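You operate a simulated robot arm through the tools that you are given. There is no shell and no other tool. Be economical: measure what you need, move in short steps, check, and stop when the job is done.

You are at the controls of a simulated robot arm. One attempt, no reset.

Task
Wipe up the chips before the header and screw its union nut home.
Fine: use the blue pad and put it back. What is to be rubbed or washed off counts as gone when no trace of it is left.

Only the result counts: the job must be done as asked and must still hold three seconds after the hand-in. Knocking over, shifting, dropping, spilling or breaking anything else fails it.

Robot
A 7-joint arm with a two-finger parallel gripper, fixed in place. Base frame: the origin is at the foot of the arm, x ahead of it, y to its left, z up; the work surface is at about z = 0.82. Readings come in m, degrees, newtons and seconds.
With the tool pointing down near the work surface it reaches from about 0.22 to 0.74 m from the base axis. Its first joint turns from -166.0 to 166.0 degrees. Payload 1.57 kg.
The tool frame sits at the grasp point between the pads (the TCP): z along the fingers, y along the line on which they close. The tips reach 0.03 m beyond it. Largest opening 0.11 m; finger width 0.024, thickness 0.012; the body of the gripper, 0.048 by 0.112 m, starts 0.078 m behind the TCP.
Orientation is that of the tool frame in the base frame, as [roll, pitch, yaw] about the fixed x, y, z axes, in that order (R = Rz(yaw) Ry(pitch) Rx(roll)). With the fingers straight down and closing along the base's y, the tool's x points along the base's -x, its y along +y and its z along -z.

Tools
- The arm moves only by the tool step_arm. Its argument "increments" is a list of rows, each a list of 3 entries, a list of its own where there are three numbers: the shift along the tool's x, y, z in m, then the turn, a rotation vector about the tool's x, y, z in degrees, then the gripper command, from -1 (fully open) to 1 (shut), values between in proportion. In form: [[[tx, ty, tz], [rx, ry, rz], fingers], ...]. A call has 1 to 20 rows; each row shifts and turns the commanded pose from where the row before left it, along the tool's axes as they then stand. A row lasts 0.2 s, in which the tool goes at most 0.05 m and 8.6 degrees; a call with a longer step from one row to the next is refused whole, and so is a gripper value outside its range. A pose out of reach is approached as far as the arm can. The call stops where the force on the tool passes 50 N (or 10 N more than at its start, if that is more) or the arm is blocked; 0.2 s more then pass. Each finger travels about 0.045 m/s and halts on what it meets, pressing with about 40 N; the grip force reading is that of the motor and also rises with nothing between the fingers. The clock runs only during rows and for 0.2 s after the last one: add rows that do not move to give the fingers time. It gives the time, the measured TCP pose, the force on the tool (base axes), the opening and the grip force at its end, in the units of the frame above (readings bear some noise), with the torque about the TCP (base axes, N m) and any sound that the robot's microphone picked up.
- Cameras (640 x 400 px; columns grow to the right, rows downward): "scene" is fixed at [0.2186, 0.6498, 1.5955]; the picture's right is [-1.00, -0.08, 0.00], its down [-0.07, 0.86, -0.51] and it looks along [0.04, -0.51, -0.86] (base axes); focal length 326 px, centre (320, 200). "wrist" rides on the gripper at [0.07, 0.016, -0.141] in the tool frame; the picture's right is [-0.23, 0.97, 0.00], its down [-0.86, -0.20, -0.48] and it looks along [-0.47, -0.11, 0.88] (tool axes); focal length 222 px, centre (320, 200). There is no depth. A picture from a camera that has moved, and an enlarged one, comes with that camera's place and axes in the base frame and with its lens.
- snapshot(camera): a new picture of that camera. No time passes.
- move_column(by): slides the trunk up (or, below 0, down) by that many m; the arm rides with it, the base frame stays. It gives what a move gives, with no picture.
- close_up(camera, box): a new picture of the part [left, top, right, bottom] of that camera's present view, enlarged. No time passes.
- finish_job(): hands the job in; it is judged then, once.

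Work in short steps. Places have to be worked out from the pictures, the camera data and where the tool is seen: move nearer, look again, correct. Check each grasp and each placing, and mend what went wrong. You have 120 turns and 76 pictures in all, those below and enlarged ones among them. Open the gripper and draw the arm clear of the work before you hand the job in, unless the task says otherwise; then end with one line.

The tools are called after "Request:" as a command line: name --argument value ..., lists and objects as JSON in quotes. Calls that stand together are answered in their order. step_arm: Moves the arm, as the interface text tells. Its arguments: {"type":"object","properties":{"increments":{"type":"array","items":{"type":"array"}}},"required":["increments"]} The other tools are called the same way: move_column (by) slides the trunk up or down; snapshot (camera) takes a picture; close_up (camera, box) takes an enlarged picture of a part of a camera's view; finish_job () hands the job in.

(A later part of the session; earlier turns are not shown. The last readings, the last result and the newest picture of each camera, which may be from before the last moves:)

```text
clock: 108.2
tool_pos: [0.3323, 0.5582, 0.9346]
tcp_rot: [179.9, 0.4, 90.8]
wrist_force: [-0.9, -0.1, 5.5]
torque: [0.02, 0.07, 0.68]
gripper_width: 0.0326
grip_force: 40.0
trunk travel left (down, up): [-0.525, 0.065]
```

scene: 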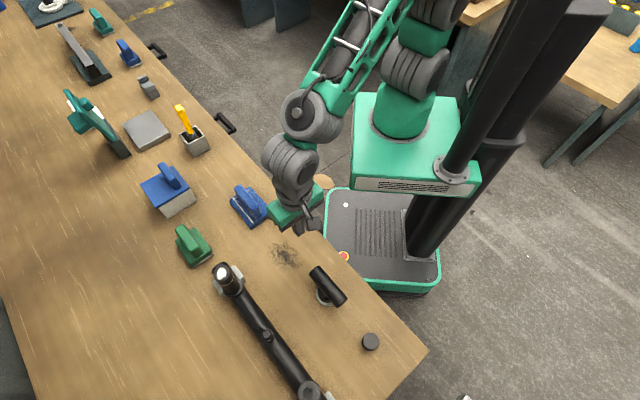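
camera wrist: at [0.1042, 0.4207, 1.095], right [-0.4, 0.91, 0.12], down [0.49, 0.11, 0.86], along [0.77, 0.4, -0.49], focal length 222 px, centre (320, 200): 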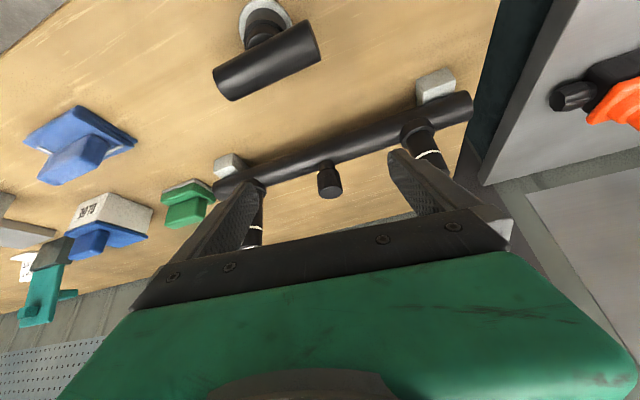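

End of range. Release, lift, wind back for another stroke.

Request:
step_arm --increments '[[[0, 0, 0], [0, 0, 0], 0.2], [[0, 0, 0], [0, 0, 0], -0.2], [[0, 0, 0], [0, 0, 0], -0.2], [[0, 0, 0], [0, 0, 0], -0.2], [[0, 0, -0.02], [0, 0, 0], -0.2], [[0, 0, -0.03], [0, 0, 0], -0.2], [[0, 0, 0], [0, 0, -8], -0.2], [[0, 0, 0], [0, 0, -8], -0.2], [[0, 0, 0], [0, 0, -8], -0.2], [[0, 0, 0], [0, 0, -8], -0.2], [[0, 0, 0], [0, 0, -8], -0.2], [[0, 0, 0], [0, 0, -8], -0.2], [[0, 0, 0], [0, 0, -8], -0.2], [[0, 0, 0], [0, 0, -8], -0.2], [[0, 0, 0], [0, 0, -8], -0.2], [[0, 0, 0], [0, 0, -8], -0.2], [[0, 0, 0], [0, 0, -8], -0.2], [[0, 0, 0], [0, 0, -8], -0.2], [[0, 0, 0], [0, 0, -8], -0.2]]'

Request:
step_arm --increments '[[[0, 0, 0], [0, 0, -8], -0.2], [[0, 0, 0], [0, 0, -8], -0.2], [[0, 0, 0], [0, 0, -8], -0.2], [[0, 0, 0], [0, 0, -8], -0.2], [[0, 0, 0], [0, 0, -8], -0.2], [[0, 0, 0], [0, 0, -8], -0.2], [[0, 0, 0], [0, 0, -8], -0.2], [[0, 0, 0], [0, 0, -8], -0.2], [[0, 0, 0], [0, 0, -8], -0.2], [[0, 0, 0], [0, 0, -8], -0.2], [[0, 0, 0], [0, 0, -8], -0.2], [[0, 0, 0], [0, 0, -8], -0.2], [[0, 0, 0], [0, 0, -8], -0.2], [[0, 0, 0], [0, 0, -8], -0.2], [[0, 0, 0], [0, 0, -8], -0.2], [[0, 0, 0], [0, 0, -8], -0.2], [[0, 0, 0], [0, 0, -8], -0.2], [[0, 0, 0], [0, 0, 0], -0.2]]'

Request:
close_up --camera "wrist" --box '[260, 90, 400, 210]'

```text
clock: 112.2
tool_pos: [0.3323, 0.5592, 0.9842]
tcp_rot: [-179.6, 0.0, -165.1]
wrist_force: [-0.5, -0.3, -0.7]
torque: [-0.01, -0.02, 0.02]
gripper_width: 0.0662
grip_force: 0.0
trunk travel left (down, up): [-0.525, 0.065]
```

```text
clock: 116.0
tool_pos: [0.331, 0.5585, 0.9844]
tcp_rot: [179.7, -0.2, -29.0]
wrist_force: [-1.6, -0.1, -0.2]
torque: [0.01, -0.03, 0.03]
gripper_width: 0.0659
grip_force: 0.1
trunk travel left (down, up): [-0.525, 0.065]
```

```text
3.33 times, centred on (330, 150) of wrist
camera zoom: at [0.3853, 0.511, 1.1269], right [-0.67, -0.74, 0.0], down [-0.65, 0.59, 0.47], along [-0.35, 0.32, -0.88], focal length 740 px, centre (287, 367)
```

zoom: 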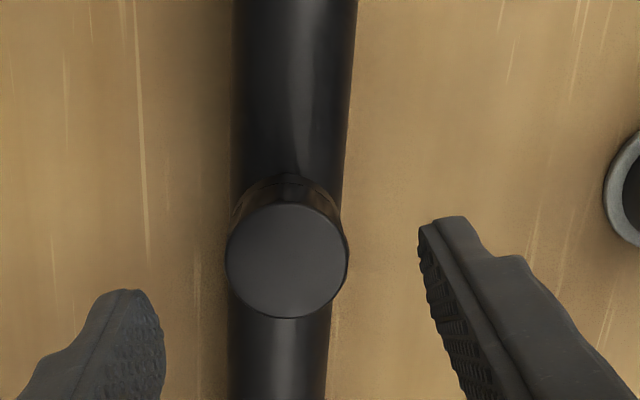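

Well centred. Descend, regrip and turn again.

Request:
step_arm --increments '[[[0, 0, 0.02], [0, 0, 0], -0.2], [[0, 0, 0.02], [0, 0, 0], -0.2], [[0, 0, 0.008], [0, 0, 0], -0.2], [[0, 0, 0], [0, 0, 0], 0.3], [[0, 0, 0], [0, 0, 0], 1], [[0, 0, 0], [0, 0, 0], 1], [[0, 0, 0], [0, 0, 0], 1], [[0, 0, 0], [0, 0, 0], 1], [[0, 0, 0], [0, 0, 0], 1], [[0, 0, 0], [0, 0, 0], 1]]'

Request:
step_arm --increments '[[[0, 0, 0.001], [0, 0, 8], 1], [[0, 0, 0.0005], [0, 0, 8], 1], [[0, 0, 0.0003], [0, 0, 8], 1], [[0, 0, 0.0003], [0, 0, 8], 1], [[0, 0, 0], [0, 0, 0], 1]]'

Request:
step_arm --increments '[[[0, 0, 0.0003], [0, 0, 8], 1], [[0, 0, 0.0003], [0, 0, 8], 1], [[0, 0, 0.0003], [0, 0, 8], 1], [[0, 0, 0.0003], [0, 0, 8], 1], [[0, 0, 0.0003], [0, 0, 8], 1], [[0, 0, 0.0003], [0, 0, 8], 1], [[0, 0, 0], [0, 0, 0], 1]]'

```text
clock: 118.2
tool_pos: [0.3324, 0.5591, 0.9374]
tcp_rot: [179.8, -0.2, -29.1]
wrist_force: [-1.2, -0.9, -0.1]
torque: [0.12, -0.03, -0.04]
gripper_width: 0.0321
grip_force: 40.1
trunk travel left (down, up): [-0.525, 0.065]
```

```text
clock: 119.4
tool_pos: [0.3321, 0.5577, 0.935]
tcp_rot: [179.9, -0.4, -61.2]
wrist_force: [-1.4, -1.1, 5.3]
torque: [0.0, -0.04, 0.68]
gripper_width: 0.032
grip_force: 39.9
trunk travel left (down, up): [-0.525, 0.065]
```

```text
clock: 121.0
tool_pos: [0.3332, 0.5571, 0.9336]
tcp_rot: [-179.8, -0.3, -109.2]
wrist_force: [-1.6, 0.0, 8.6]
torque: [-0.01, 0.12, 0.73]
gripper_width: 0.0323
grip_force: 40.5
trunk travel left (down, up): [-0.525, 0.065]
```

Request:
step_arm --increments '[[[0, 0, 0], [0, 0, 8], 1], [[0, 0, 0], [0, 0, 8], 1], [[0, 0, 0], [0, 0, 8], 1], [[0, 0, 0], [0, 0, 8], 1], [[0, 0, 0], [0, 0, 8], 1], [[0, 0, 0], [0, 0, 8], 1], [[0, 0, 0], [0, 0, 8], 1], [[0, 0, 0], [0, 0, 8], 1], [[0, 0, 0], [0, 0, 0], 1]]'

Request:
step_arm --increments '[[[0, 0, 0], [0, 0, 8], 1], [[0, 0, 0], [0, 0, 8], 1], [[0, 0, 0], [0, 0, 8], 1], [[0, 0, 0], [0, 0, 8], 1], [[0, 0, 0], [0, 0, 8], 1], [[0, 0, 0], [0, 0, 8], 1], [[0, 0, 0], [0, 0, 8], 1], [[0, 0, 0], [0, 0, 8], 1], [[0, 0, 0], [0, 0, 0], 1]]'

```text
clock: 123.0
tool_pos: [0.3322, 0.5592, 0.9323]
tcp_rot: [-179.7, 0.1, -173.1]
wrist_force: [-5.1, 2.3, 8.3]
torque: [0.23, 0.15, 0.92]
gripper_width: 0.0325
grip_force: 39.7
trunk travel left (down, up): [-0.525, 0.065]
```

```text
clock: 125.0
tool_pos: [0.3315, 0.5579, 0.9346]
tcp_rot: [-179.9, 0.3, 122.7]
wrist_force: [0.1, 1.5, 7.3]
torque: [0.08, -0.04, 0.59]
gripper_width: 0.0321
grip_force: 39.9
trunk travel left (down, up): [-0.525, 0.065]
```

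Fz no longer drops while torque peaked near 0.9 N·m — it seems to have seated. I'll release and inspect the gap from the side again.

Request:
step_arm --increments '[[[0, 0, 0], [0, 0, 0], 0.2], [[0, 0, 0], [0, 0, 0], -0.2], [[0, 0, 0], [0, 0, 0], -0.2], [[0, 0, 0], [0, 0, 0], -0.2], [[0, 0, -0.035], [0, 0, 0], -0.2], [[0, 0, -0.04], [0, 0, 0], -0.2], [[0, 0, 0], [0, 0, -8], -0.2], [[0, 0, 0], [0, 0, -8], -0.2], [[0, 0, 0], [0, 0, -8], -0.2], [[0, 0, 0], [0, 0, -8], -0.2], [[0, 0, 0], [0, 0, -8], -0.2], [[0, 0, 0], [0, 0, -8], -0.2], [[0, 0, 0], [0, 0, -8], -0.2], [[0, 0, 0], [0, 0, -8], -0.2], [[0, 0, 0], [0, 0, -8], -0.2], [[0, 0, 0], [0, 0, -8], -0.2], [[0, 0, 0], [0, 0, -8], -0.2], [[0, 0, 0], [0, 0, -4], -0.2], [[0, 0, 0], [0, 0, 0], -0.2]]'

Request:
step_arm --increments '[[[0.045, 0, 0], [0, 0, 0], -1], [[0.045, 0, 0], [0, 0, 0], -1], [[0.045, 0, 0], [0, 0, 0], -1], [[0, 0, 0], [0, -8, 0], -1], [[0, 0, 0], [0, -8, 0], -1], [[0, 0, 0], [0, -8, 0], -1], [[0, 0, 0], [0, -8, 0], -1], [[0, 0, 0], [0, -8, 0], -1], [[0, 0, 0], [0, -8, 0], -1], [[0.012, 0, 0.009], [0, -4, 0], -1], [[0.012, 0, 0.009], [0, 0, 0], -1], [[0.012, 0, 0.009], [0, 0, 0], -1], [[0, 0, 0], [0, 0, 0], -1]]'

Request:
close_up --camera "wrist" --box '[320, 145, 370, 200]'

```text
clock: 129.0
tool_pos: [0.3317, 0.5583, 1.0079]
tcp_rot: [-179.7, -0.2, -145.0]
wrist_force: [0.1, -0.5, -1.0]
torque: [-0.02, 0.02, -0.02]
gripper_width: 0.0662
grip_force: 0.1
trunk travel left (down, up): [-0.525, 0.065]
```

```text
clock: 131.8
tool_pos: [0.2201, 0.48, 0.9637]
tcp_rot: [-179.4, 51.9, -144.6]
wrist_force: [-1.3, -0.6, 0.2]
torque: [-0.02, 0.02, 0.01]
gripper_width: 0.11
grip_force: 0.2
trunk travel left (down, up): [-0.525, 0.065]
```

```text
7.27 times, centred on (345, 172) of wrist
camera zoom: at [0.084, 0.4051, 0.996], right [-0.44, 0.88, 0.17], down [0.24, -0.07, 0.97], along [0.87, 0.47, -0.18], focal length 1615 px, centre (138, 400)
```

zoom: 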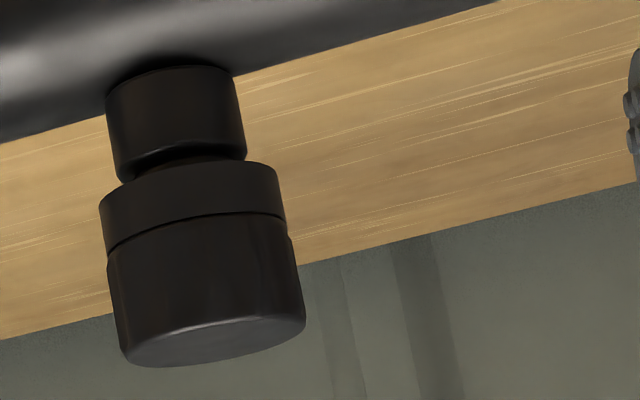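

The gap hasn't changed (~4 mm), so in the last strokes the fingers were slipping: the nut is either tight at home or jammed. I'll regrip and test by turning slightly counter-clockwise to feel its behaviour.

Request:
step_arm --increments '[[[-0.012, 0, -0.009], [0, 4, 0], -0.2], [[-0.012, 0, -0.009], [0, 8, 0], -0.2], [[-0.012, 0, -0.009], [0, 8, 0], -0.2], [[0, 0, 0], [0, 8, 0], -0.2], [[0, 0, 0], [0, 8, 0], -0.2], [[0, 0, 0], [0, 8, 0], -0.2], [[0, 0, 0], [0, 8, 0], -0.2], [[-0.045, 0, 0], [0, 0, 0], -0.2], [[-0.045, 0, 0], [0, 0, 0], -0.2], [[-0.045, 0, 0], [0, 0, 0], -0.2], [[0, 0, 0.015], [0, 0, 0], -0.2], [[0, 0, 0], [0, 0, 0], -0.2]]'

Request:
close_up --camera "wrist" --box '[260, 90, 400, 210]'

```text
clock: 134.4
tool_pos: [0.3351, 0.5603, 0.9922]
tcp_rot: [-179.7, -0.1, -145.2]
wrist_force: [0.2, 0.0, 0.0]
torque: [0.02, -0.02, 0.01]
gripper_width: 0.066
grip_force: 0.0
trunk travel left (down, up): [-0.525, 0.065]
```

```text
3.33 times, centred on (330, 150) of wrist
camera zoom: at [0.2686, 0.5345, 1.1345], right [-0.37, 0.93, -0.01], down [0.82, 0.33, 0.48], along [0.45, 0.17, -0.88], focal length 740 px, centre (287, 367)
```

zoom: 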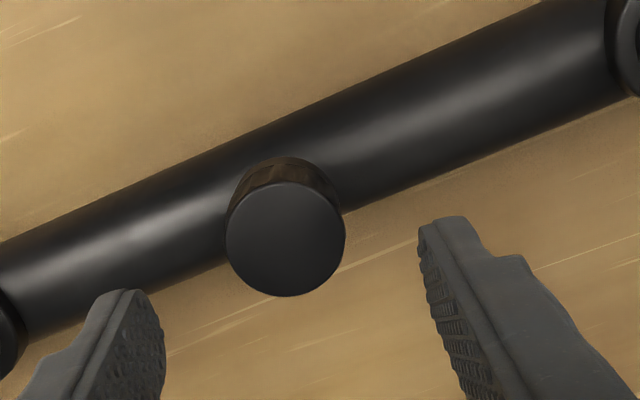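

Request:
step_arm --increments '[[[0.0033, 0, 0.02], [0, 0, 0], -0.2], [[0, 0, 0.02], [0, 0, 0], -0.2], [[0, 0, 0.011], [0, 0, 0], -0.2], [[0, 0, 0], [0, 0, 0], 0.3], [[0, 0, 0], [0, 0, 0], 1], [[0, 0, 0], [0, 0, 0], 1], [[0, 0, 0], [0, 0, 0], 1], [[0, 0, 0], [0, 0, 0], 1], [[0, 0, 0], [0, 0, 0], 1], [[0, 0, 0], [0, 0, 0], 1]]'

Request:
step_arm --increments '[[[0, 0, 0], [0, 0, -4], 1], [[0, 0, 0], [0, 0, -4], 1], [[0, 0, 0], [0, 0, 0], 1]]'

Request:
step_arm --increments '[[[0, 0, 0], [0, 0, -8], 1], [[0, 0, 0], [0, 0, -8], 1], [[0, 0, 0], [0, 0, 0], 1]]'

```text
clock: 136.6
tool_pos: [0.3323, 0.5593, 0.9411]
tcp_rot: [-179.6, -0.2, -145.1]
wrist_force: [-0.7, 1.9, 0.5]
torque: [0.15, 0.08, 0.01]
gripper_width: 0.0321
grip_force: 40.0
trunk travel left (down, up): [-0.525, 0.065]
```

```text
clock: 137.4
tool_pos: [0.3329, 0.5587, 0.9412]
tcp_rot: [-179.8, -0.2, -137.0]
wrist_force: [-1.6, 1.3, 0.3]
torque: [0.18, 0.05, 0.03]
gripper_width: 0.0322
grip_force: 39.8
trunk travel left (down, up): [-0.525, 0.065]
```

```text
clock: 138.2
tool_pos: [0.3318, 0.5582, 0.9417]
tcp_rot: [-179.8, -0.3, -121.0]
wrist_force: [-2.7, 0.9, 1.0]
torque: [0.19, 0.05, 0.0]
gripper_width: 0.0322
grip_force: 39.8
trunk travel left (down, up): [-0.525, 0.065]
```

Counter-clockwise it turns freely, so it stops hard clockwise — perhaps cross-threaded from the off-centre start. I'll keep backing it off and watch how it rises, then restart it well centred.

Request:
step_arm --increments '[[[0, 0, 0], [0, 0, -8], 1], [[0, 0, 0], [0, 0, -8], 1], [[0, 0, 0], [0, 0, -8], 1], [[0, 0, 0], [0, 0, -8], 1], [[0, 0, 0], [0, 0, -8], 1], [[0, 0, 0], [0, 0, -8], 1], [[0, 0, 0], [0, 0, 0], 1]]'

Request:
step_arm --increments '[[[0, 0, 0], [0, 0, -8], 1], [[0, 0, 0], [0, 0, -8], 1], [[0, 0, 0], [0, 0, -8], 1], [[0, 0, 0], [0, 0, -8], 1], [[0, 0, 0], [0, 0, -8], 1], [[0, 0, 0], [0, 0, -8], 1], [[0, 0, 0], [0, 0, 0], 1]]'

```text
clock: 139.8
tool_pos: [0.3328, 0.5588, 0.9411]
tcp_rot: [-180.0, -0.2, -73.2]
wrist_force: [0.0, 1.9, 2.7]
torque: [0.11, -0.04, 0.03]
gripper_width: 0.032
grip_force: 40.2
trunk travel left (down, up): [-0.525, 0.065]
```

```text
clock: 141.4
tool_pos: [0.3321, 0.5591, 0.9413]
tcp_rot: [179.7, -0.1, -25.1]
wrist_force: [0.5, 2.0, 8.8]
torque: [0.08, -0.1, -0.01]
gripper_width: 0.0319
grip_force: 40.0
trunk travel left (down, up): [-0.525, 0.065]
```

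The upward push grows as it backs off, so it is on a thread. I'll regrip to continue backing it off completely.

Request:
step_arm --increments '[[[0, 0, -0.002], [0, 0, -8], 1], [[0, 0, 0], [0, 0, -8], 1], [[0, 0, 0], [0, 0, 0], 0.2], [[0, 0, 0], [0, 0, 0], -0.2], [[0, 0, 0], [0, 0, 0], -0.2], [[0, 0, 0], [0, 0, 0], -0.2], [[0, 0, -0.025], [0, 0, 0], -0.2], [[0, 0, -0.025], [0, 0, 0], -0.2], [[0, 0, 0], [0, 0, 8], -0.2], [[0, 0, 0], [0, 0, 8], -0.2], [[0, 0, 0], [0, 0, 8], -0.2], [[0, 0, 0], [0, 0, 8], -0.2], [[0, 0, 0], [0, 0, 8], -0.2], [[0, 0, 0], [0, 0, 8], -0.2], [[0, 0, 0], [0, 0, 8], -0.2], [[0, 0, 0], [0, 0, 8], -0.2], [[0, 0, 0], [0, 0, 8], -0.2], [[0, 0, 0], [0, 0, 8], -0.2]]'

Request:
step_arm --increments '[[[0, 0, 0], [0, 0, 8], -0.2], [[0, 0, 0], [0, 0, 8], -0.2], [[0, 0, 0], [0, 0, 8], -0.2], [[0, 0, 0], [0, 0, 8], -0.2], [[0, 0, 0], [0, 0, 8], -0.2], [[0, 0, 0], [0, 0, 8], -0.2], [[0, 0, 0], [0, 0, 8], -0.2], [[0, 0, 0], [0, 0, 8], -0.2], [[0, 0, 0], [0, 0, 8], -0.2], [[0, 0, 0], [0, 0, 8], -0.2], [[0, 0, 0], [0, 0, 8], -0.2], [[0, 0, 0], [0, 0, 8], -0.2], [[0, 0, 0], [0, 0, 8], -0.2], [[0, 0, 0], [0, 0, 8], -0.2], [[0, 0, 0], [0, 0, 8], -0.2], [[0, 0, 0], [0, 0, 8], -0.2], [[0, 0, 0], [0, 0, 8], -0.2], [[0, 0, 0], [0, 0, 0], -0.2]]'

Request:
step_arm --increments '[[[0, 0, 0.02], [0, 0, 0], -0.2], [[0, 0, 0.02], [0, 0, 0], -0.2], [[0, 0, 0.008], [0, 0, 0], -0.2], [[0, 0, 0], [0, 0, 0], 0.3], [[0, 0, 0], [0, 0, 0], 1], [[0, 0, 0], [0, 0, 0], 1], [[0, 0, 0], [0, 0, 0], 1], [[0, 0, 0], [0, 0, 0], 1], [[0, 0, 0], [0, 0, 0], 1], [[0, 0, 0], [0, 0, 0], 1]]'

```text
clock: 145.2
tool_pos: [0.332, 0.5583, 0.9933]
tcp_rot: [180.0, -0.3, -89.3]
wrist_force: [0.2, 0.1, -0.8]
torque: [-0.02, 0.03, -0.01]
gripper_width: 0.0658
grip_force: 0.1
trunk travel left (down, up): [-0.525, 0.065]
```

```text
clock: 149.0
tool_pos: [0.3321, 0.5599, 0.9932]
tcp_rot: [-179.8, 0.3, 134.8]
wrist_force: [0.1, -0.5, 0.2]
torque: [-0.01, 0.01, -0.03]
gripper_width: 0.0659
grip_force: 0.0
trunk travel left (down, up): [-0.525, 0.065]
```

```text
clock: 151.2
tool_pos: [0.3314, 0.5591, 0.9446]
tcp_rot: [-179.8, 0.3, 134.9]
wrist_force: [0.2, 0.0, 0.1]
torque: [0.04, 0.0, -0.02]
gripper_width: 0.0325
grip_force: 40.0
trunk travel left (down, up): [-0.525, 0.065]
```

Request:
step_arm --increments '[[[0, 0, 0], [0, 0, -8], 1], [[0, 0, 0], [0, 0, -8], 1], [[0, 0, 0], [0, 0, -8], 1], [[0, 0, 0], [0, 0, -8], 1], [[0, 0, 0], [0, 0, -8], 1], [[0, 0, 0], [0, 0, -8], 1], [[0, 0, 0], [0, 0, -8], 1], [[0, 0, 0], [0, 0, -8], 1], [[0, 0, 0], [0, 0, -8], 1], [[0, 0, 0], [0, 0, -8], 1], [[0, 0, 0], [0, 0, 0], 1]]'

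Request:
step_arm --increments '[[[0, 0, 0], [0, 0, -8], 1], [[0, 0, 0], [0, 0, -8], 1], [[0, 0, 0], [0, 0, -8], 1], [[0, 0, 0], [0, 0, -8], 1], [[0, 0, 0], [0, 0, -8], 1], [[0, 0, 0], [0, 0, -8], 1], [[0, 0, 0], [0, 0, -8], 1], [[0, 0, 0], [0, 0, -8], 1], [[0, 0, 0], [0, 0, 0], 1]]'

```text
clock: 153.6
tool_pos: [0.332, 0.559, 0.945]
tcp_rot: [-179.7, -0.1, -145.0]
wrist_force: [3.6, 2.5, 3.7]
torque: [0.17, -0.19, 0.0]
gripper_width: 0.0324
grip_force: 40.1
trunk travel left (down, up): [-0.525, 0.065]
```

```text
clock: 155.6
tool_pos: [0.3315, 0.5586, 0.9438]
tcp_rot: [179.9, -0.5, -81.0]
wrist_force: [-0.6, 0.4, -0.1]
torque: [-0.01, -0.01, 0.0]
gripper_width: 0.0326
grip_force: 40.2
trunk travel left (down, up): [-0.525, 0.065]
```

All forces vanished — the nut has come off the thread start. I'll turn a bit further back, then press lightly and measure contact before restarting clockwise.

Request:
step_arm --increments '[[[0, 0, -0.001], [0, 0, -8], 1], [[0, 0, 0], [0, 0, -8], 1], [[0, 0, 0], [0, 0, -8], 1], [[0, 0, 0], [0, 0, -8], 1], [[0, 0, 0], [0, 0, -8], 1], [[0, 0, 0], [0, 0, -8], 1], [[0, 0, 0], [0, 0, -8], 1], [[0, 0, 0], [0, 0, -8], 1], [[0, 0, 0], [0, 0, 0], 1]]'

Request:
step_arm --increments '[[[0, 0, 0.001], [0, 0, 0], 1], [[0, 0, 0.001], [0, 0, 0], 1], [[0, 0, 0.001], [0, 0, 0], 1], [[0, 0, 0], [0, 0, 0], 1]]'

```text
clock: 157.6
tool_pos: [0.3321, 0.558, 0.946]
tcp_rot: [179.7, -0.2, -17.0]
wrist_force: [-0.1, -0.7, -0.2]
torque: [-0.01, -0.04, 0.0]
gripper_width: 0.0324
grip_force: 40.2
trunk travel left (down, up): [-0.525, 0.065]
```

```text
clock: 158.6
tool_pos: [0.3328, 0.558, 0.9434]
tcp_rot: [179.7, -0.1, -17.1]
wrist_force: [0.3, -0.6, 1.7]
torque: [0.03, -0.01, 0.01]
gripper_width: 0.0327
grip_force: 39.9
trunk travel left (down, up): [-0.525, 0.065]
```

Barely touching, tool vertical and centred. Add a light press and turn clockwise.

Request:
step_arm --increments '[[[0, 0, 0.001], [0, 0, 8], 1], [[0, 0, 0], [0, 0, 8], 1], [[0, 0, 0], [0, 0, 8], 1], [[0, 0, 0], [0, 0, 8], 1], [[0, 0, 0], [0, 0, 8], 1], [[0, 0, 0], [0, 0, 8], 1], [[0, 0, 0], [0, 0, 8], 1], [[0, 0, 0], [0, 0, 8], 1], [[0, 0, 0], [0, 0, 0], 1]]'

Request:
step_arm --increments '[[[0, 0, 0], [0, 0, 8], 1], [[0, 0, 0], [0, 0, 8], 1], [[0, 0, 0], [0, 0, 8], 1], [[0, 0, 0], [0, 0, 8], 1], [[0, 0, 0], [0, 0, 8], 1], [[0, 0, 0], [0, 0, 8], 1], [[0, 0, 0], [0, 0, 8], 1], [[0, 0, 0], [0, 0, 8], 1], [[0, 0, 0], [0, 0, 0], 1]]'

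```text
clock: 160.6
tool_pos: [0.3324, 0.5583, 0.9426]
tcp_rot: [-179.9, -0.3, -81.2]
wrist_force: [0.6, 1.4, 9.5]
torque: [-0.02, -0.02, 0.0]
gripper_width: 0.0328
grip_force: 40.3
trunk travel left (down, up): [-0.525, 0.065]
```

```text
clock: 162.6
tool_pos: [0.3321, 0.5578, 0.9425]
tcp_rot: [-179.6, -0.1, -145.4]
wrist_force: [-1.4, 1.0, 12.3]
torque: [0.0, 0.06, -0.01]
gripper_width: 0.0327
grip_force: 40.0
trunk travel left (down, up): [-0.525, 0.065]
```

Request:
step_arm --increments '[[[0, 0, 0], [0, 0, 8], 1], [[0, 0, 0], [0, 0, 8], 1], [[0, 0, 0], [0, 0, 8], 1], [[0, 0, 0], [0, 0, 8], 1], [[0, 0, 0], [0, 0, 8], 1], [[0, 0, 0], [0, 0, 8], 1], [[0, 0, 0], [0, 0, 8], 1], [[0, 0, 0], [0, 0, 8], 1], [[0, 0, 0], [0, 0, 0], 1]]'

Request:
step_arm --increments '[[[0, 0, 0], [0, 0, 8], 1], [[0, 0, 0], [0, 0, 8], 1], [[0, 0, 0], [0, 0, 8], 1], [[0, 0, 0], [0, 0, 8], 1], [[0, 0, 0], [0, 0, 8], 1], [[0, 0, 0], [0, 0, 8], 1], [[0, 0, 0], [0, 0, 8], 1], [[0, 0, 0], [0, 0, 0], 1]]'

```text
clock: 164.6
tool_pos: [0.3323, 0.5587, 0.9428]
tcp_rot: [-179.8, 0.2, 150.8]
wrist_force: [0.0, -0.3, 11.0]
torque: [-0.01, 0.05, -0.04]
gripper_width: 0.033
grip_force: 39.5
trunk travel left (down, up): [-0.525, 0.065]
```

```text
clock: 166.4
tool_pos: [0.3312, 0.5586, 0.9433]
tcp_rot: [180.0, 0.3, 94.9]
wrist_force: [-1.2, 0.3, 8.8]
torque: [0.03, 0.04, -0.06]
gripper_width: 0.0329
grip_force: 39.8
trunk travel left (down, up): [-0.525, 0.065]
```

Now Fz is falling with nearly no turning drag — the thread has taken cleanly (~2 mm per turn). I'll open in place, wind back and regrip for the next strokes.

Request:
step_arm --increments '[[[0, 0, 0], [0, 0, 0], 0.2], [[0, 0, 0], [0, 0, 0], -0.2], [[0, 0, 0], [0, 0, 0], -0.2], [[0, 0, 0], [0, 0, -8], -0.2], [[0, 0, 0], [0, 0, -8], -0.2], [[0, 0, 0], [0, 0, -8], -0.2], [[0, 0, 0], [0, 0, -8], -0.2], [[0, 0, 0], [0, 0, -8], -0.2], [[0, 0, 0], [0, 0, -8], -0.2], [[0, 0, 0], [0, 0, -8], -0.2], [[0, 0, 0], [0, 0, -8], -0.2], [[0, 0, 0], [0, 0, -8], -0.2], [[0, 0, 0], [0, 0, -8], -0.2], [[0, 0, 0], [0, 0, -8], -0.2], [[0, 0, 0], [0, 0, -8], -0.2], [[0, 0, 0], [0, 0, -8], -0.2], [[0, 0, 0], [0, 0, -8], -0.2], [[0, 0, 0], [0, 0, -8], -0.2], [[0, 0, 0], [0, 0, -8], -0.2]]'

Request:
step_arm --increments '[[[0, 0, 0], [0, 0, -8], -0.2], [[0, 0, 0], [0, 0, -8], -0.2], [[0, 0, 0], [0, 0, -8], -0.2], [[0, 0, 0], [0, 0, -8], -0.2], [[0, 0, 0], [0, 0, -8], -0.2], [[0, 0, 0], [0, 0, -8], -0.2], [[0, 0, 0], [0, 0, -8], -0.2], [[0, 0, 0], [0, 0, -8], -0.2], [[0, 0, 0], [0, 0, -8], -0.2], [[0, 0, 0], [0, 0, -8], -0.2], [[0, 0, 0], [0, 0, -8], -0.2], [[0, 0, 0], [0, 0, -8], -0.2], [[0, 0, 0], [0, 0, -8], -0.2], [[0, 0, 0], [0, 0, 0], 0.3], [[0, 0, 0], [0, 0, 0], 1], [[0, 0, 0], [0, 0, 0], 1], [[0, 0, 0], [0, 0, 0], 1], [[0, 0, 0], [0, 0, 0], 1], [[0, 0, 0], [0, 0, 0], 1]]'

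```text
clock: 170.4
tool_pos: [0.3317, 0.5581, 0.943]
tcp_rot: [-179.7, -0.1, -137.0]
wrist_force: [0.0, 0.2, 0.0]
torque: [-0.01, 0.02, 0.02]
gripper_width: 0.066
grip_force: 0.0
trunk travel left (down, up): [-0.525, 0.065]
```

```text
clock: 174.4
tool_pos: [0.3328, 0.5576, 0.9421]
tcp_rot: [179.7, -0.2, -33.1]
wrist_force: [0.4, -0.2, 0.0]
torque: [-0.02, -0.03, -0.02]
gripper_width: 0.0322
grip_force: 40.6
trunk travel left (down, up): [-0.525, 0.065]
```

Regripped with no side load. Turning clockwise with a feed of about 0.05 mm per 8°.

Request:
step_arm --increments '[[[0, 0, 0.001], [0, 0, 8], 1], [[0, 0, 0], [0, 0, 8], 1], [[0, 0, 0], [0, 0, 8], 1], [[0, 0, 0], [0, 0, 8], 1], [[0, 0, 0], [0, 0, 8], 1], [[0, 0, 0], [0, 0, 8], 1], [[0, 0, 0], [0, 0, 8], 1], [[0, 0, 0], [0, 0, 8], 1], [[0, 0, 0], [0, 0, 8], 1], [[0, 0, 0], [0, 0, 8], 1], [[0, 0, 0], [0, 0, 8], 1], [[0, 0, 0], [0, 0, 8], 1], [[0, 0, 0], [0, 0, 0], 1]]'

Request:
step_arm --increments '[[[0, 0, 0.0005], [0, 0, 8], 1], [[0, 0, 0], [0, 0, 8], 1], [[0, 0, 0], [0, 0, 8], 1], [[0, 0, 0], [0, 0, 8], 1], [[0, 0, 0], [0, 0, 8], 1], [[0, 0, 0], [0, 0, 8], 1], [[0, 0, 0], [0, 0, 8], 1], [[0, 0, 0], [0, 0, 8], 1], [[0, 0, 0], [0, 0, 8], 1], [[0, 0, 0], [0, 0, 8], 1], [[0, 0, 0], [0, 0, 8], 1], [[0, 0, 0], [0, 0, 8], 1], [[0, 0, 0], [0, 0, 8], 1], [[0, 0, 0], [0, 0, 8], 1], [[0, 0, 0], [0, 0, 8], 1], [[0, 0, 0], [0, 0, 8], 1], [[0, 0, 0], [0, 0, 0], 1]]'

```text
clock: 177.2
tool_pos: [0.3322, 0.5586, 0.941]
tcp_rot: [-179.7, -0.2, -129.4]
wrist_force: [0.2, 1.0, 11.1]
torque: [0.05, 0.04, 0.01]
gripper_width: 0.0324
grip_force: 40.0
trunk travel left (down, up): [-0.525, 0.065]
```

```text
clock: 180.8
tool_pos: [0.3321, 0.5585, 0.9422]
tcp_rot: [180.0, 0.3, 102.7]
wrist_force: [-0.5, 0.6, 16.3]
torque: [0.06, -0.02, 0.0]
gripper_width: 0.0326
grip_force: 40.0
trunk travel left (down, up): [-0.525, 0.065]
```

The nut now spins freely without descending at ~10–16 N, so it hasn't engaged. Earlier it engaged at above 20 N. I'll wind back and try again, centred, with a firmer axial press.

Request:
step_arm --increments '[[[0, 0, 0], [0, 0, 0], 0.2], [[0, 0, 0], [0, 0, 0], -0.2], [[0, 0, 0], [0, 0, 0], -0.2], [[0, 0, 0], [0, 0, -8], -0.2], [[0, 0, 0], [0, 0, -8], -0.2], [[0, 0, 0], [0, 0, -8], -0.2], [[0, 0, 0], [0, 0, -8], -0.2], [[0, 0, 0], [0, 0, -8], -0.2], [[0, 0, 0], [0, 0, -8], -0.2], [[0, 0, 0], [0, 0, -8], -0.2], [[0, 0, 0], [0, 0, -8], -0.2], [[0, 0, 0], [0, 0, -8], -0.2], [[0, 0, 0], [0, 0, -8], -0.2], [[0, 0, 0], [0, 0, -8], -0.2], [[0, 0, 0], [0, 0, -8], -0.2], [[0, 0, 0], [0, 0, -8], -0.2], [[0, 0, 0], [0, 0, -8], -0.2], [[0, 0, 0], [0, 0, -8], -0.2], [[0, 0, 0], [0, 0, -8], -0.2]]'

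Request:
step_arm --increments '[[[0, 0, 0], [0, 0, -8], -0.2], [[0, 0, 0], [0, 0, -8], -0.2], [[0, 0, 0], [0, 0, -8], -0.2], [[0, 0, 0], [0, 0, -8], -0.2], [[0, 0, 0], [0, 0, -8], -0.2], [[0, 0, 0], [0, 0, -8], -0.2], [[0, 0, 0], [0, 0, -8], -0.2], [[0, 0, 0], [0, 0, -8], -0.2], [[0, 0, 0], [0, 0, -8], -0.2], [[0, 0, 0], [0, 0, -8], -0.2], [[0, 0, 0], [0, 0, -8], -0.2], [[0, 0, 0], [0, 0, -8], -0.2], [[0, 0, 0], [0, 0, -8], -0.2], [[0, 0, 0], [0, 0, 0], 0.3], [[0, 0, 0], [0, 0, 0], 1], [[0, 0, 0], [0, 0, 0], 1], [[0, 0, 0], [0, 0, 0], 1], [[0, 0, 0], [0, 0, 0], 1], [[0, 0, 0], [0, 0, 0], 1]]'

Request:
step_arm --increments '[[[0, 0, 0.001], [0, 0, 0], 1], [[0, 0, 0.001], [0, 0, 8], 1], [[0, 0, 0.0005], [0, 0, 8], 1], [[0, 0, 0], [0, 0, 8], 1], [[0, 0, 0], [0, 0, 8], 1], [[0, 0, 0], [0, 0, 0], 1]]'

```text
clock: 184.8
tool_pos: [0.332, 0.5591, 0.9409]
tcp_rot: [-179.8, -0.2, -129.0]
wrist_force: [-0.1, -0.6, -0.4]
torque: [0.05, 0.04, 0.02]
gripper_width: 0.0659
grip_force: 0.1
trunk travel left (down, up): [-0.525, 0.065]
```

```text
clock: 188.8
tool_pos: [0.3311, 0.5585, 0.9411]
tcp_rot: [179.7, -0.2, -25.1]
wrist_force: [-0.3, 0.5, -0.2]
torque: [-0.01, 0.0, -0.01]
gripper_width: 0.0321
grip_force: 39.7
trunk travel left (down, up): [-0.525, 0.065]
```

```text
clock: 190.2
tool_pos: [0.3318, 0.5589, 0.9416]
tcp_rot: [179.9, -0.3, -57.2]
wrist_force: [1.0, 2.0, 16.7]
torque: [0.02, -0.03, 0.02]
gripper_width: 0.0321
grip_force: 40.2
trunk travel left (down, up): [-0.525, 0.065]
```

Request:
step_arm --increments '[[[0, 0, 0.001], [0, 0, 8], 1], [[0, 0, 0], [0, 0, 8], 1], [[0, 0, 0], [0, 0, 8], 1], [[0, 0, 0], [0, 0, 8], 1], [[0, 0, 0], [0, 0, 8], 1], [[0, 0, 0], [0, 0, 8], 1], [[0, 0, 0], [0, 0, 0], 1]]'

Request:
step_arm --increments '[[[0, 0, 0], [0, 0, 8], 1], [[0, 0, 0], [0, 0, 8], 1], [[0, 0, 0], [0, 0, 8], 1], [[0, 0, 0], [0, 0, 8], 1], [[0, 0, 0], [0, 0, 8], 1], [[0, 0, 0], [0, 0, 8], 1], [[0, 0, 0], [0, 0, 8], 1], [[0, 0, 0], [0, 0, 8], 1], [[0, 0, 0], [0, 0, 0], 1]]'

Request:
step_arm --increments '[[[0, 0, 0], [0, 0, 8], 1], [[0, 0, 0], [0, 0, 8], 1], [[0, 0, 0], [0, 0, 8], 1], [[0, 0, 0], [0, 0, 8], 1], [[0, 0, 0], [0, 0, 8], 1], [[0, 0, 0], [0, 0, 8], 1], [[0, 0, 0], [0, 0, 8], 1], [[0, 0, 0], [0, 0, 8], 1], [[0, 0, 0], [0, 0, 0], 1]]'

```text
clock: 191.8
tool_pos: [0.3326, 0.5576, 0.9401]
tcp_rot: [-179.7, -0.1, -105.2]
wrist_force: [1.2, 1.1, 33.5]
torque: [0.02, 0.02, -0.06]
gripper_width: 0.0321
grip_force: 40.2
trunk travel left (down, up): [-0.525, 0.065]
```

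```text
clock: 193.8
tool_pos: [0.3309, 0.5569, 0.9408]
tcp_rot: [-179.8, 0.0, -169.1]
wrist_force: [-1.1, 1.0, 30.1]
torque: [0.08, 0.02, 0.01]
gripper_width: 0.0323
grip_force: 39.5
trunk travel left (down, up): [-0.525, 0.065]
```

```text
clock: 195.8
tool_pos: [0.3321, 0.5582, 0.9395]
tcp_rot: [179.9, 0.3, 126.8]
wrist_force: [-2.6, 2.3, 29.7]
torque: [0.17, 0.08, -0.01]
gripper_width: 0.032
grip_force: 39.5
trunk travel left (down, up): [-0.525, 0.065]
```

Readings are ambiguous (free turning, Fz only slowly easing). I'll release and take another side view to see the actual gap.

Request:
step_arm --increments '[[[0, 0, 0], [0, 0, 0], 0.2], [[0, 0, 0], [0, 0, 0], -0.2], [[0, 0, 0], [0, 0, 0], -0.2], [[0, 0, -0.035], [0, 0, 0], -0.2], [[0, 0, -0.034], [0, 0, 0], -0.2], [[0, 0, 0], [0, 0, -8], -0.2], [[0, 0, 0], [0, 0, -8], -0.2], [[0, 0, 0], [0, 0, -8], -0.2], [[0, 0, 0], [0, 0, -8], -0.2], [[0, 0, 0], [0, 0, -8], -0.2], [[0, 0, 0], [0, 0, -8], -0.2], [[0, 0, 0], [0, 0, -8], -0.2], [[0, 0, 0], [0, 0, -8], -0.2], [[0, 0, 0], [0, 0, -8], -0.2], [[0, 0, 0], [0, 0, -8], -0.2], [[0, 0, 0], [0, 0, -8], -0.2], [[0.045, 0, 0], [0, 0, 0], -1], [[0.045, 0, 0], [0, 0, 0], -1], [[0.045, 0, 0], [0, 0, 0], -1]]'

Request:
step_arm --increments '[[[0, 0, 0], [0, -8, 0], -1], [[0, 0, 0], [0, -8, 0], -1], [[0, 0, 0], [0, -8, 0], -1], [[0, 0, 0], [0, -8, 0], -1], [[0, 0, 0], [0, -8, 0], -1], [[0, 0, 0], [0, -8, 0], -1], [[0.012, 0, 0.009], [0, -4, 0], -1], [[0.012, 0, 0.009], [0, 0, 0], -1], [[0.012, 0, 0.009], [0, 0, 0], -1], [[0, 0, 0], [0, 0, 0], -1]]'

Request:
close_up --camera "wrist" --box '[320, 145, 370, 200]'

```text
clock: 199.8
tool_pos: [0.2216, 0.4808, 1.0077]
tcp_rot: [-179.7, -0.1, -145.1]
wrist_force: [0.1, 0.7, 0.5]
torque: [0.01, -0.01, 0.0]
gripper_width: 0.11
grip_force: 0.0
trunk travel left (down, up): [-0.525, 0.065]
```

```text
clock: 202.0
tool_pos: [0.2186, 0.4818, 0.9621]
tcp_rot: [-179.6, 51.9, -144.7]
wrist_force: [-0.6, 1.0, 0.8]
torque: [-0.03, 0.01, -0.02]
gripper_width: 0.11
grip_force: 0.0
trunk travel left (down, up): [-0.525, 0.065]
```

```text
7.27 times, centred on (345, 172) of wrist
camera zoom: at [0.084, 0.4052, 0.9941], right [-0.44, 0.88, 0.17], down [0.24, -0.07, 0.97], along [0.87, 0.47, -0.18], focal length 1615 px, centre (138, 400)
```

zoom: 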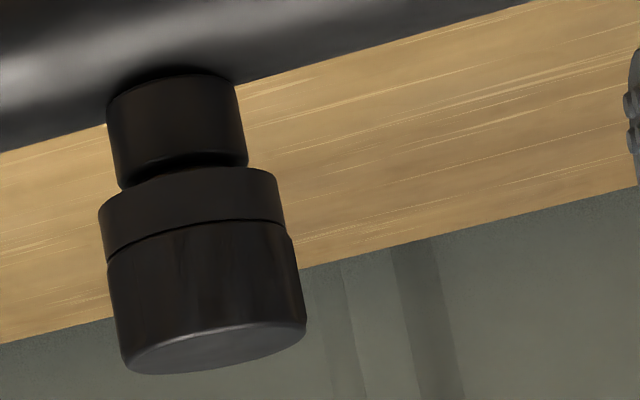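

The picture shows the nut now sits straight (earlier it was tilted ~2°, i.e. cross-threaded), at a depth comparable to before and turning freely, so it is likely progressing slowly. I'll return, wind back, regrip and do a full stroke with firm feed.

Request:
step_arm --increments '[[[-0.012, 0, -0.009], [0, 4, 0], -0.2], [[-0.012, 0, -0.009], [0, 8, 0], -0.2], [[-0.012, 0, -0.009], [0, 8, 0], -0.2], [[0, 0, 0], [0, 8, 0], -0.2], [[0, 0, 0], [0, 8, 0], -0.2], [[0, 0, 0], [0, 8, 0], -0.2], [[0, 0, 0], [0, 8, 0], -0.2], [[-0.045, 0, 0], [0, 0, 0], -0.2], [[-0.045, 0, 0], [0, 0, 0], -0.2], [[-0.045, 0, 0], [0, 0, 0], -0.2], [[0, 0, 0], [0, 0, -8], -0.2], [[0, 0, 0], [0, 0, -8], -0.2], [[0, 0, 0], [0, 0, -8], -0.2], [[0, 0, 0], [0, 0, -8], -0.2], [[0, 0, 0], [0, 0, -8], -0.2], [[0, 0, 0], [0, 0, -8], -0.2], [[0, 0, 0], [0, 0, -8], -0.2], [[0, 0, 0], [0, 0, -8], -0.2], [[0, 0, 0], [0, 0, 0], -0.2]]'

Request:
step_arm --increments '[[[0, 0, 0], [0, 0, -8], -0.2], [[0, 0, 0], [0, 0, -8], -0.2], [[0, 0, 0], [0, 0, -8], -0.2], [[0, 0, 0], [0, 0, -8], -0.2], [[0, 0, 0], [0, 0, -8], -0.2], [[0, 0, 0], [0, 0, -8], -0.2], [[0, 0, 0], [0, 0, -8], -0.2], [[0, 0, 0], [0, 0, 0], -0.2]]'

```text
clock: 206.0
tool_pos: [0.3357, 0.5606, 1.0061]
tcp_rot: [-179.9, -0.4, -81.2]
wrist_force: [-0.7, 0.0, 1.3]
torque: [-0.03, 0.01, -0.01]
gripper_width: 0.0662
grip_force: 0.1
trunk travel left (down, up): [-0.525, 0.065]
```

```text
clock: 207.8
tool_pos: [0.3345, 0.5604, 1.0062]
tcp_rot: [179.7, -0.1, -25.0]
wrist_force: [-0.1, 0.9, -0.3]
torque: [0.02, 0.0, -0.01]
gripper_width: 0.066
grip_force: 0.2
trunk travel left (down, up): [-0.525, 0.065]
```

Request:
step_arm --increments '[[[-0.0014, 0.0029, 0.02], [0, 0, 0], -0.2], [[0, 0, 0.02], [0, 0, 0], -0.2], [[0, 0, 0.024], [0, 0, 0], -0.2], [[0, 0, 0], [0, 0, 0], -0.2], [[0, 0, 0], [0, 0, 0], 0.3], [[0, 0, 0], [0, 0, 0], 1], [[0, 0, 0], [0, 0, 0], 1], [[0, 0, 0], [0, 0, 0], 1], [[0, 0, 0], [0, 0, 0], 1], [[0, 0, 0], [0, 0, 0], 1]]'

Request:
step_arm --increments '[[[0, 0, 0.001], [0, 0, 0], 1], [[0, 0, 0.001], [0, 0, 0], 1], [[0, 0, 0.001], [0, 0, 0], 1], [[0, 0, 0], [0, 0, 0], 1]]'

Request:
step_arm --increments '[[[0, 0, 0], [0, 0, 8], 1], [[0, 0, 0], [0, 0, 8], 1], [[0, 0, 0], [0, 0, 8], 1], [[0, 0, 0], [0, 0, 8], 1], [[0, 0, 0], [0, 0, 8], 1], [[0, 0, 0], [0, 0, 8], 1], [[0, 0, 0], [0, 0, 8], 1], [[0, 0, 0], [0, 0, 8], 1], [[0, 0, 0], [0, 0, 8], 1], [[0, 0, 0], [0, 0, 8], 1], [[0, 0, 0], [0, 0, 8], 1], [[0, 0, 0], [0, 0, 8], 1], [[0, 0, 0], [0, 0, 8], 1], [[0, 0, 0], [0, 0, 8], 1], [[0, 0, 0], [0, 0, 8], 1], [[0, 0, 0], [0, 0, 0], 1]]'

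Request:
step_arm --increments '[[[0, 0, 0], [0, 0, 8], 1], [[0, 0, 0], [0, 0, 8], 1], [[0, 0, 0], [0, 0, 8], 1], [[0, 0, 0], [0, 0, 8], 1], [[0, 0, 0], [0, 0, 8], 1], [[0, 0, 0], [0, 0, 8], 1], [[0, 0, 0], [0, 0, 8], 1], [[0, 0, 0], [0, 0, 8], 1], [[0, 0, 0], [0, 0, 8], 1], [[0, 0, 0], [0, 0, 8], 1], [[0, 0, 0], [0, 0, 8], 1], [[0, 0, 0], [0, 0, 8], 1], [[0, 0, 0], [0, 0, 8], 1], [[0, 0, 0], [0, 0, 8], 1], [[0, 0, 0], [0, 0, 0], 1]]'

```text
clock: 210.0
tool_pos: [0.3332, 0.5576, 0.9416]
tcp_rot: [179.8, -0.3, -25.1]
wrist_force: [0.1, -0.7, -0.7]
torque: [0.02, -0.01, 0.02]
gripper_width: 0.0327
grip_force: 39.6
trunk travel left (down, up): [-0.525, 0.065]
```

```text
clock: 211.0
tool_pos: [0.3312, 0.5582, 0.9419]
tcp_rot: [180.0, -0.2, -25.2]
wrist_force: [0.4, -0.6, 18.5]
torque: [-0.01, 0.0, 0.0]
gripper_width: 0.0323
grip_force: 40.2
trunk travel left (down, up): [-0.525, 0.065]
```

```text
clock: 214.4
tool_pos: [0.3312, 0.5566, 0.9396]
tcp_rot: [-179.7, 0.0, -145.3]
wrist_force: [-1.5, 1.2, 30.1]
torque: [0.08, 0.02, 0.02]
gripper_width: 0.0329
grip_force: 40.4
trunk travel left (down, up): [-0.525, 0.065]
```

```text
clock: 217.6
tool_pos: [0.3318, 0.5573, 0.9411]
tcp_rot: [180.0, 0.2, 102.8]
wrist_force: [-1.8, 8.1, 27.5]
torque: [0.25, 0.01, 0.0]
gripper_width: 0.0329
grip_force: 40.1
trunk travel left (down, up): [-0.525, 0.065]
```

Turning remains free under ~28 N. The force rise seems to be controller wind-up, so I'll judge by picture. I'll run another full wind-back/regrip/stroke cycle before looking.

Request:
step_arm --increments '[[[0, 0, 0], [0, 0, 0], 0.2], [[0, 0, 0], [0, 0, 0], -0.2], [[0, 0, -0.002], [0, 0, 0], -0.2], [[0, 0, 0], [0, 0, -8], -0.2], [[0, 0, 0], [0, 0, -8], -0.2], [[0, 0, 0], [0, 0, -8], -0.2], [[0, 0, 0], [0, 0, -8], -0.2], [[0, 0, 0], [0, 0, -8], -0.2], [[0, 0, 0], [0, 0, -8], -0.2], [[0, 0, 0], [0, 0, -8], -0.2], [[0, 0, 0], [0, 0, -8], -0.2], [[0, 0, 0], [0, 0, -8], -0.2], [[0, 0, 0], [0, 0, -8], -0.2], [[0, 0, 0], [0, 0, -8], -0.2], [[0, 0, 0], [0, 0, -8], -0.2], [[0, 0, 0], [0, 0, -8], -0.2], [[0, 0, 0], [0, 0, -8], -0.2], [[0, 0, 0], [0, 0, -8], -0.2], [[0, 0, 0], [0, 0, -8], -0.2]]'

Request:
step_arm --increments '[[[0, 0, 0], [0, 0, -8], -0.2], [[0, 0, 0], [0, 0, -8], -0.2], [[0, 0, 0], [0, 0, -8], -0.2], [[0, 0, 0], [0, 0, -8], -0.2], [[0, 0, 0], [0, 0, -8], -0.2], [[0, 0, 0], [0, 0, -8], -0.2], [[0, 0, 0], [0, 0, -8], -0.2], [[0, 0, 0], [0, 0, -8], -0.2], [[0, 0, 0], [0, 0, -8], -0.2], [[0, 0, 0], [0, 0, -8], -0.2], [[0, 0, 0], [0, 0, -8], -0.2], [[0, 0, 0], [0, 0, -8], -0.2], [[0, 0, 0], [0, 0, -8], -0.2], [[0, 0, 0], [0, 0, 0], 0.3], [[0, 0, 0], [0, 0, 0], 1], [[0, 0, 0], [0, 0, 0], 1], [[0, 0, 0], [0, 0, 0], 1], [[0, 0, 0], [0, 0, 0], 1], [[0, 0, 0], [0, 0, 0], 1]]'

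Request:
step_arm --increments '[[[0, 0, 0.001], [0, 0, 8], 1], [[0, 0, 0.001], [0, 0, 8], 1], [[0, 0, 0], [0, 0, 8], 1], [[0, 0, 0], [0, 0, 8], 1], [[0, 0, 0], [0, 0, 8], 1], [[0, 0, 0], [0, 0, 8], 1], [[0, 0, 0], [0, 0, 8], 1], [[0, 0, 0], [0, 0, 8], 1], [[0, 0, 0], [0, 0, 8], 1], [[0, 0, 0], [0, 0, 8], 1], [[0, 0, 0], [0, 0, 8], 1], [[0, 0, 0], [0, 0, 8], 1], [[0, 0, 0], [0, 0, 8], 1], [[0, 0, 0], [0, 0, 8], 1], [[0, 0, 0], [0, 0, 8], 1], [[0, 0, 0], [0, 0, 0], 1]]'

Request:
step_arm --increments '[[[0, 0, 0], [0, 0, 8], 1], [[0, 0, 0], [0, 0, 8], 1], [[0, 0, 0], [0, 0, 8], 1], [[0, 0, 0], [0, 0, 8], 1], [[0, 0, 0], [0, 0, 8], 1], [[0, 0, 0], [0, 0, 8], 1], [[0, 0, 0], [0, 0, 8], 1], [[0, 0, 0], [0, 0, 8], 1], [[0, 0, 0], [0, 0, 8], 1], [[0, 0, 0], [0, 0, 8], 1], [[0, 0, 0], [0, 0, 8], 1], [[0, 0, 0], [0, 0, 8], 1], [[0, 0, 0], [0, 0, 8], 1], [[0, 0, 0], [0, 0, 8], 1], [[0, 0, 0], [0, 0, 0], 1]]'

```text
clock: 221.6
tool_pos: [0.3316, 0.5576, 0.9424]
tcp_rot: [-179.7, -0.2, -129.0]
wrist_force: [-0.1, 0.3, 0.0]
torque: [-0.01, -0.06, -0.01]
gripper_width: 0.0663
grip_force: 0.0
trunk travel left (down, up): [-0.525, 0.065]
```

```text
clock: 225.6
tool_pos: [0.3331, 0.5588, 0.9427]
tcp_rot: [179.7, -0.2, -25.1]
wrist_force: [0.3, 0.6, -0.9]
torque: [-0.01, -0.01, 0.0]
gripper_width: 0.0323
grip_force: 40.1
trunk travel left (down, up): [-0.525, 0.065]
```

```text
clock: 229.0
tool_pos: [0.3328, 0.5579, 0.9412]
tcp_rot: [-179.8, -0.1, -145.3]
wrist_force: [-0.3, -0.4, 22.9]
torque: [0.08, 0.0, -0.03]
gripper_width: 0.0319
grip_force: 39.8
trunk travel left (down, up): [-0.525, 0.065]
```

```text
clock: 232.2
tool_pos: [0.3315, 0.5579, 0.9408]
tcp_rot: [179.9, 0.3, 102.7]
wrist_force: [-1.7, 11.4, 21.7]
torque: [0.39, 0.06, -0.04]
gripper_width: 0.032
grip_force: 39.8
trunk travel left (down, up): [-0.525, 0.065]
```

No clear descent clockwise. I'll use the "turn back under pressure until it drops" technique: rotate counter-clockwise while pressing and log the force to find the thread start (and check the hand of the thread).

Request:
step_arm --increments '[[[0, 0, 0], [0, 0, -8], 1], [[0, 0, 0], [0, 0, -8], 1], [[0, 0, 0], [0, 0, -8], 1], [[0, 0, 0], [0, 0, -8], 1], [[0, 0, 0], [0, 0, -8], 1]]'

Request:
step_arm --increments '[[[0, 0, 0], [0, 0, -8], 1], [[0, 0, 0], [0, 0, -8], 1], [[0, 0, 0], [0, 0, -8], 1], [[0, 0, 0], [0, 0, -8], 1], [[0, 0, 0], [0, 0, -8], 1]]'

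Request:
step_arm --increments '[[[0, 0, 0], [0, 0, -8], 1], [[0, 0, 0], [0, 0, -8], 1], [[0, 0, 0], [0, 0, -8], 1], [[0, 0, 0], [0, 0, -8], 1], [[0, 0, 0], [0, 0, -8], 1]]'

Request:
step_arm --increments '[[[0, 0, 0], [0, 0, -8], 1], [[0, 0, 0], [0, 0, -8], 1], [[0, 0, 0], [0, 0, -8], 1], [[0, 0, 0], [0, 0, -8], 1], [[0, 0, 0], [0, 0, -8], 1]]'

Request:
step_arm --increments '[[[0, 0, 0], [0, 0, -8], 1], [[0, 0, 0], [0, 0, -8], 1], [[0, 0, 0], [0, 0, -8], 1], [[0, 0, 0], [0, 0, -8], 1], [[0, 0, 0], [0, 0, -8], 1]]'

Request:
step_arm --increments '[[[0, 0, 0], [0, 0, -8], 1], [[0, 0, 0], [0, 0, -8], 1], [[0, 0, 0], [0, 0, -8], 1], [[0, 0, 0], [0, 0, -8], 1], [[0, 0, 0], [0, 0, -8], 1]]'

```text
clock: 233.4
tool_pos: [0.3328, 0.5589, 0.9395]
tcp_rot: [-180.0, 0.3, 143.0]
wrist_force: [3.1, 10.3, 25.0]
torque: [0.33, -0.06, -0.04]
gripper_width: 0.0319
grip_force: 40.4
trunk travel left (down, up): [-0.525, 0.065]
```

```text
clock: 234.6
tool_pos: [0.3318, 0.5579, 0.9402]
tcp_rot: [-179.6, 0.0, -177.0]
wrist_force: [1.7, 6.1, 24.4]
torque: [0.23, -0.1, -0.02]
gripper_width: 0.0324
grip_force: 39.7
trunk travel left (down, up): [-0.525, 0.065]
```

```text
clock: 235.8
tool_pos: [0.3317, 0.5567, 0.9392]
tcp_rot: [-179.7, -0.1, -137.0]
wrist_force: [3.5, 0.8, 23.3]
torque: [0.08, -0.1, -0.02]
gripper_width: 0.0321
grip_force: 40.2
trunk travel left (down, up): [-0.525, 0.065]
```

```text
clock: 237.0
tool_pos: [0.3319, 0.5576, 0.9395]
tcp_rot: [-179.9, -0.2, -97.0]
wrist_force: [1.1, 0.1, 21.1]
torque: [0.05, -0.02, 0.01]
gripper_width: 0.0324
grip_force: 40.6
trunk travel left (down, up): [-0.525, 0.065]
```

```text
clock: 238.2
tool_pos: [0.3316, 0.5569, 0.94]
tcp_rot: [179.9, -0.3, -57.0]
wrist_force: [1.8, -0.7, 17.9]
torque: [0.02, -0.03, -0.02]
gripper_width: 0.0322
grip_force: 39.9
trunk travel left (down, up): [-0.525, 0.065]
```

```text
clock: 239.4
tool_pos: [0.3329, 0.5575, 0.939]
tcp_rot: [179.8, -0.3, -17.0]
wrist_force: [3.5, 0.8, 15.0]
torque: [0.05, -0.12, -0.06]
gripper_width: 0.0319
grip_force: 39.5
trunk travel left (down, up): [-0.525, 0.065]
```

Force varies only with arm pose; the nut spins freely both ways, not engaged. It was never lifted off after the crooked start, so I'll lift it fully off now (it's gripped square and centred), then set it down straight and restart.

Request:
step_arm --increments '[[[0, 0, -0.002], [0, 0, 0], 1], [[0, 0, -0.003], [0, 0, 0], 1], [[0, 0, -0.005], [0, 0, 0], 1], [[0, 0, -0.01], [0, 0, 0], 1], [[0, 0, -0.01], [0, 0, 0], 1], [[0, 0, 0], [0, 0, 0], 1], [[0, 0, 0], [0, 0, 0], 1]]'

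Request:
close_up --camera "wrist" --box '[260, 90, 400, 210]'

```text
clock: 241.0
tool_pos: [0.3326, 0.5586, 0.9692]
tcp_rot: [179.6, -0.2, -17.1]
wrist_force: [0.5, -0.4, -0.1]
torque: [0.0, -0.01, 0.01]
gripper_width: 0.032
grip_force: 39.9
trunk travel left (down, up): [-0.525, 0.065]
```

```text
3.33 times, centred on (330, 150) of wrist
camera zoom: at [0.3942, 0.5221, 1.111], right [-0.5, -0.86, 0.01], down [-0.76, 0.45, 0.47], along [-0.41, 0.24, -0.88], focal length 740 px, centre (287, 367)
```

zoom: 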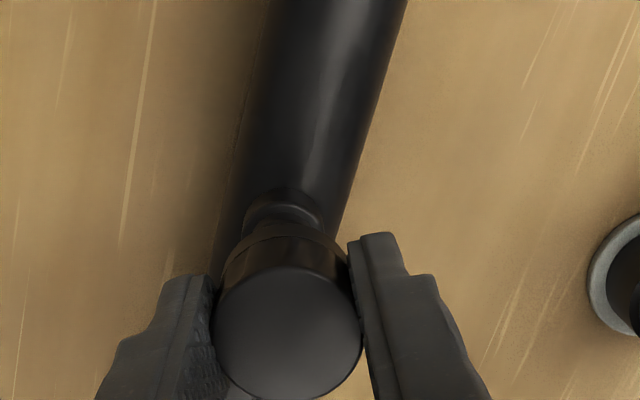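

The nut is off, with the boss and spigot visible behind it. I'll level the tool, lower it straight back until light contact, then turn clockwise.

Request:
step_arm --increments '[[[0, 0, 0], [0.4, -0.2, 0], 1], [[0, 0, 0.01], [0, 0, 0], 1], [[0, 0, 0.01], [0, 0, 0], 1], [[0, 0, 0.003], [0, 0, 0], 1], [[0, 0, 0], [0, 0, 0], 1]]'

Request:
step_arm --increments '[[[0, 0, 0.001], [0, 0, 0], 1], [[0, 0, 0.001], [0, 0, 0], 1], [[0, 0, 0.001], [0, 0, 0], 1], [[0, 0, 0], [0, 0, 0], 1]]'

Request:
step_arm --increments '[[[0, 0, 0], [0, 0, 8], 1], [[0, 0, 0], [0, 0, 8], 1], [[0, 0, 0], [0, 0, 8], 1], [[0, 0, 0], [0, 0, 8], 1], [[0, 0, 0], [0, 0, 8], 1]]'

Request:
step_arm --increments '[[[0, 0, 0], [0, 0, 8], 1], [[0, 0, 0], [0, 0, 8], 1], [[0, 0, 0], [0, 0, 8], 1], [[0, 0, 0], [0, 0, 8], 1], [[0, 0, 0], [0, 0, 8], 1]]'

```text
clock: 242.2
tool_pos: [0.3325, 0.5586, 0.9467]
tcp_rot: [-180.0, 0.0, -17.2]
wrist_force: [0.0, -0.9, -0.3]
torque: [0.03, 0.01, 0.0]
gripper_width: 0.0322
grip_force: 40.2
trunk travel left (down, up): [-0.525, 0.065]
```

```text
clock: 243.2
tool_pos: [0.333, 0.5582, 0.9439]
tcp_rot: [-179.9, -0.1, -17.2]
wrist_force: [6.2, 2.5, 0.0]
torque: [-0.01, -0.21, 0.0]
gripper_width: 0.032
grip_force: 40.1
trunk travel left (down, up): [-0.525, 0.065]
```

```text
clock: 244.4
tool_pos: [0.3325, 0.5582, 0.9428]
tcp_rot: [-180.0, 0.2, -57.3]
wrist_force: [9.4, -2.9, 0.0]
torque: [-0.06, -0.28, -0.03]
gripper_width: 0.0322
grip_force: 39.8
trunk travel left (down, up): [-0.525, 0.065]
```

```text
clock: 245.6
tool_pos: [0.331, 0.5576, 0.9425]
tcp_rot: [179.9, 0.0, -97.1]
wrist_force: [3.7, -3.5, -1.2]
torque: [-0.08, -0.06, 0.0]
gripper_width: 0.0322
grip_force: 40.3
trunk travel left (down, up): [-0.525, 0.065]
```

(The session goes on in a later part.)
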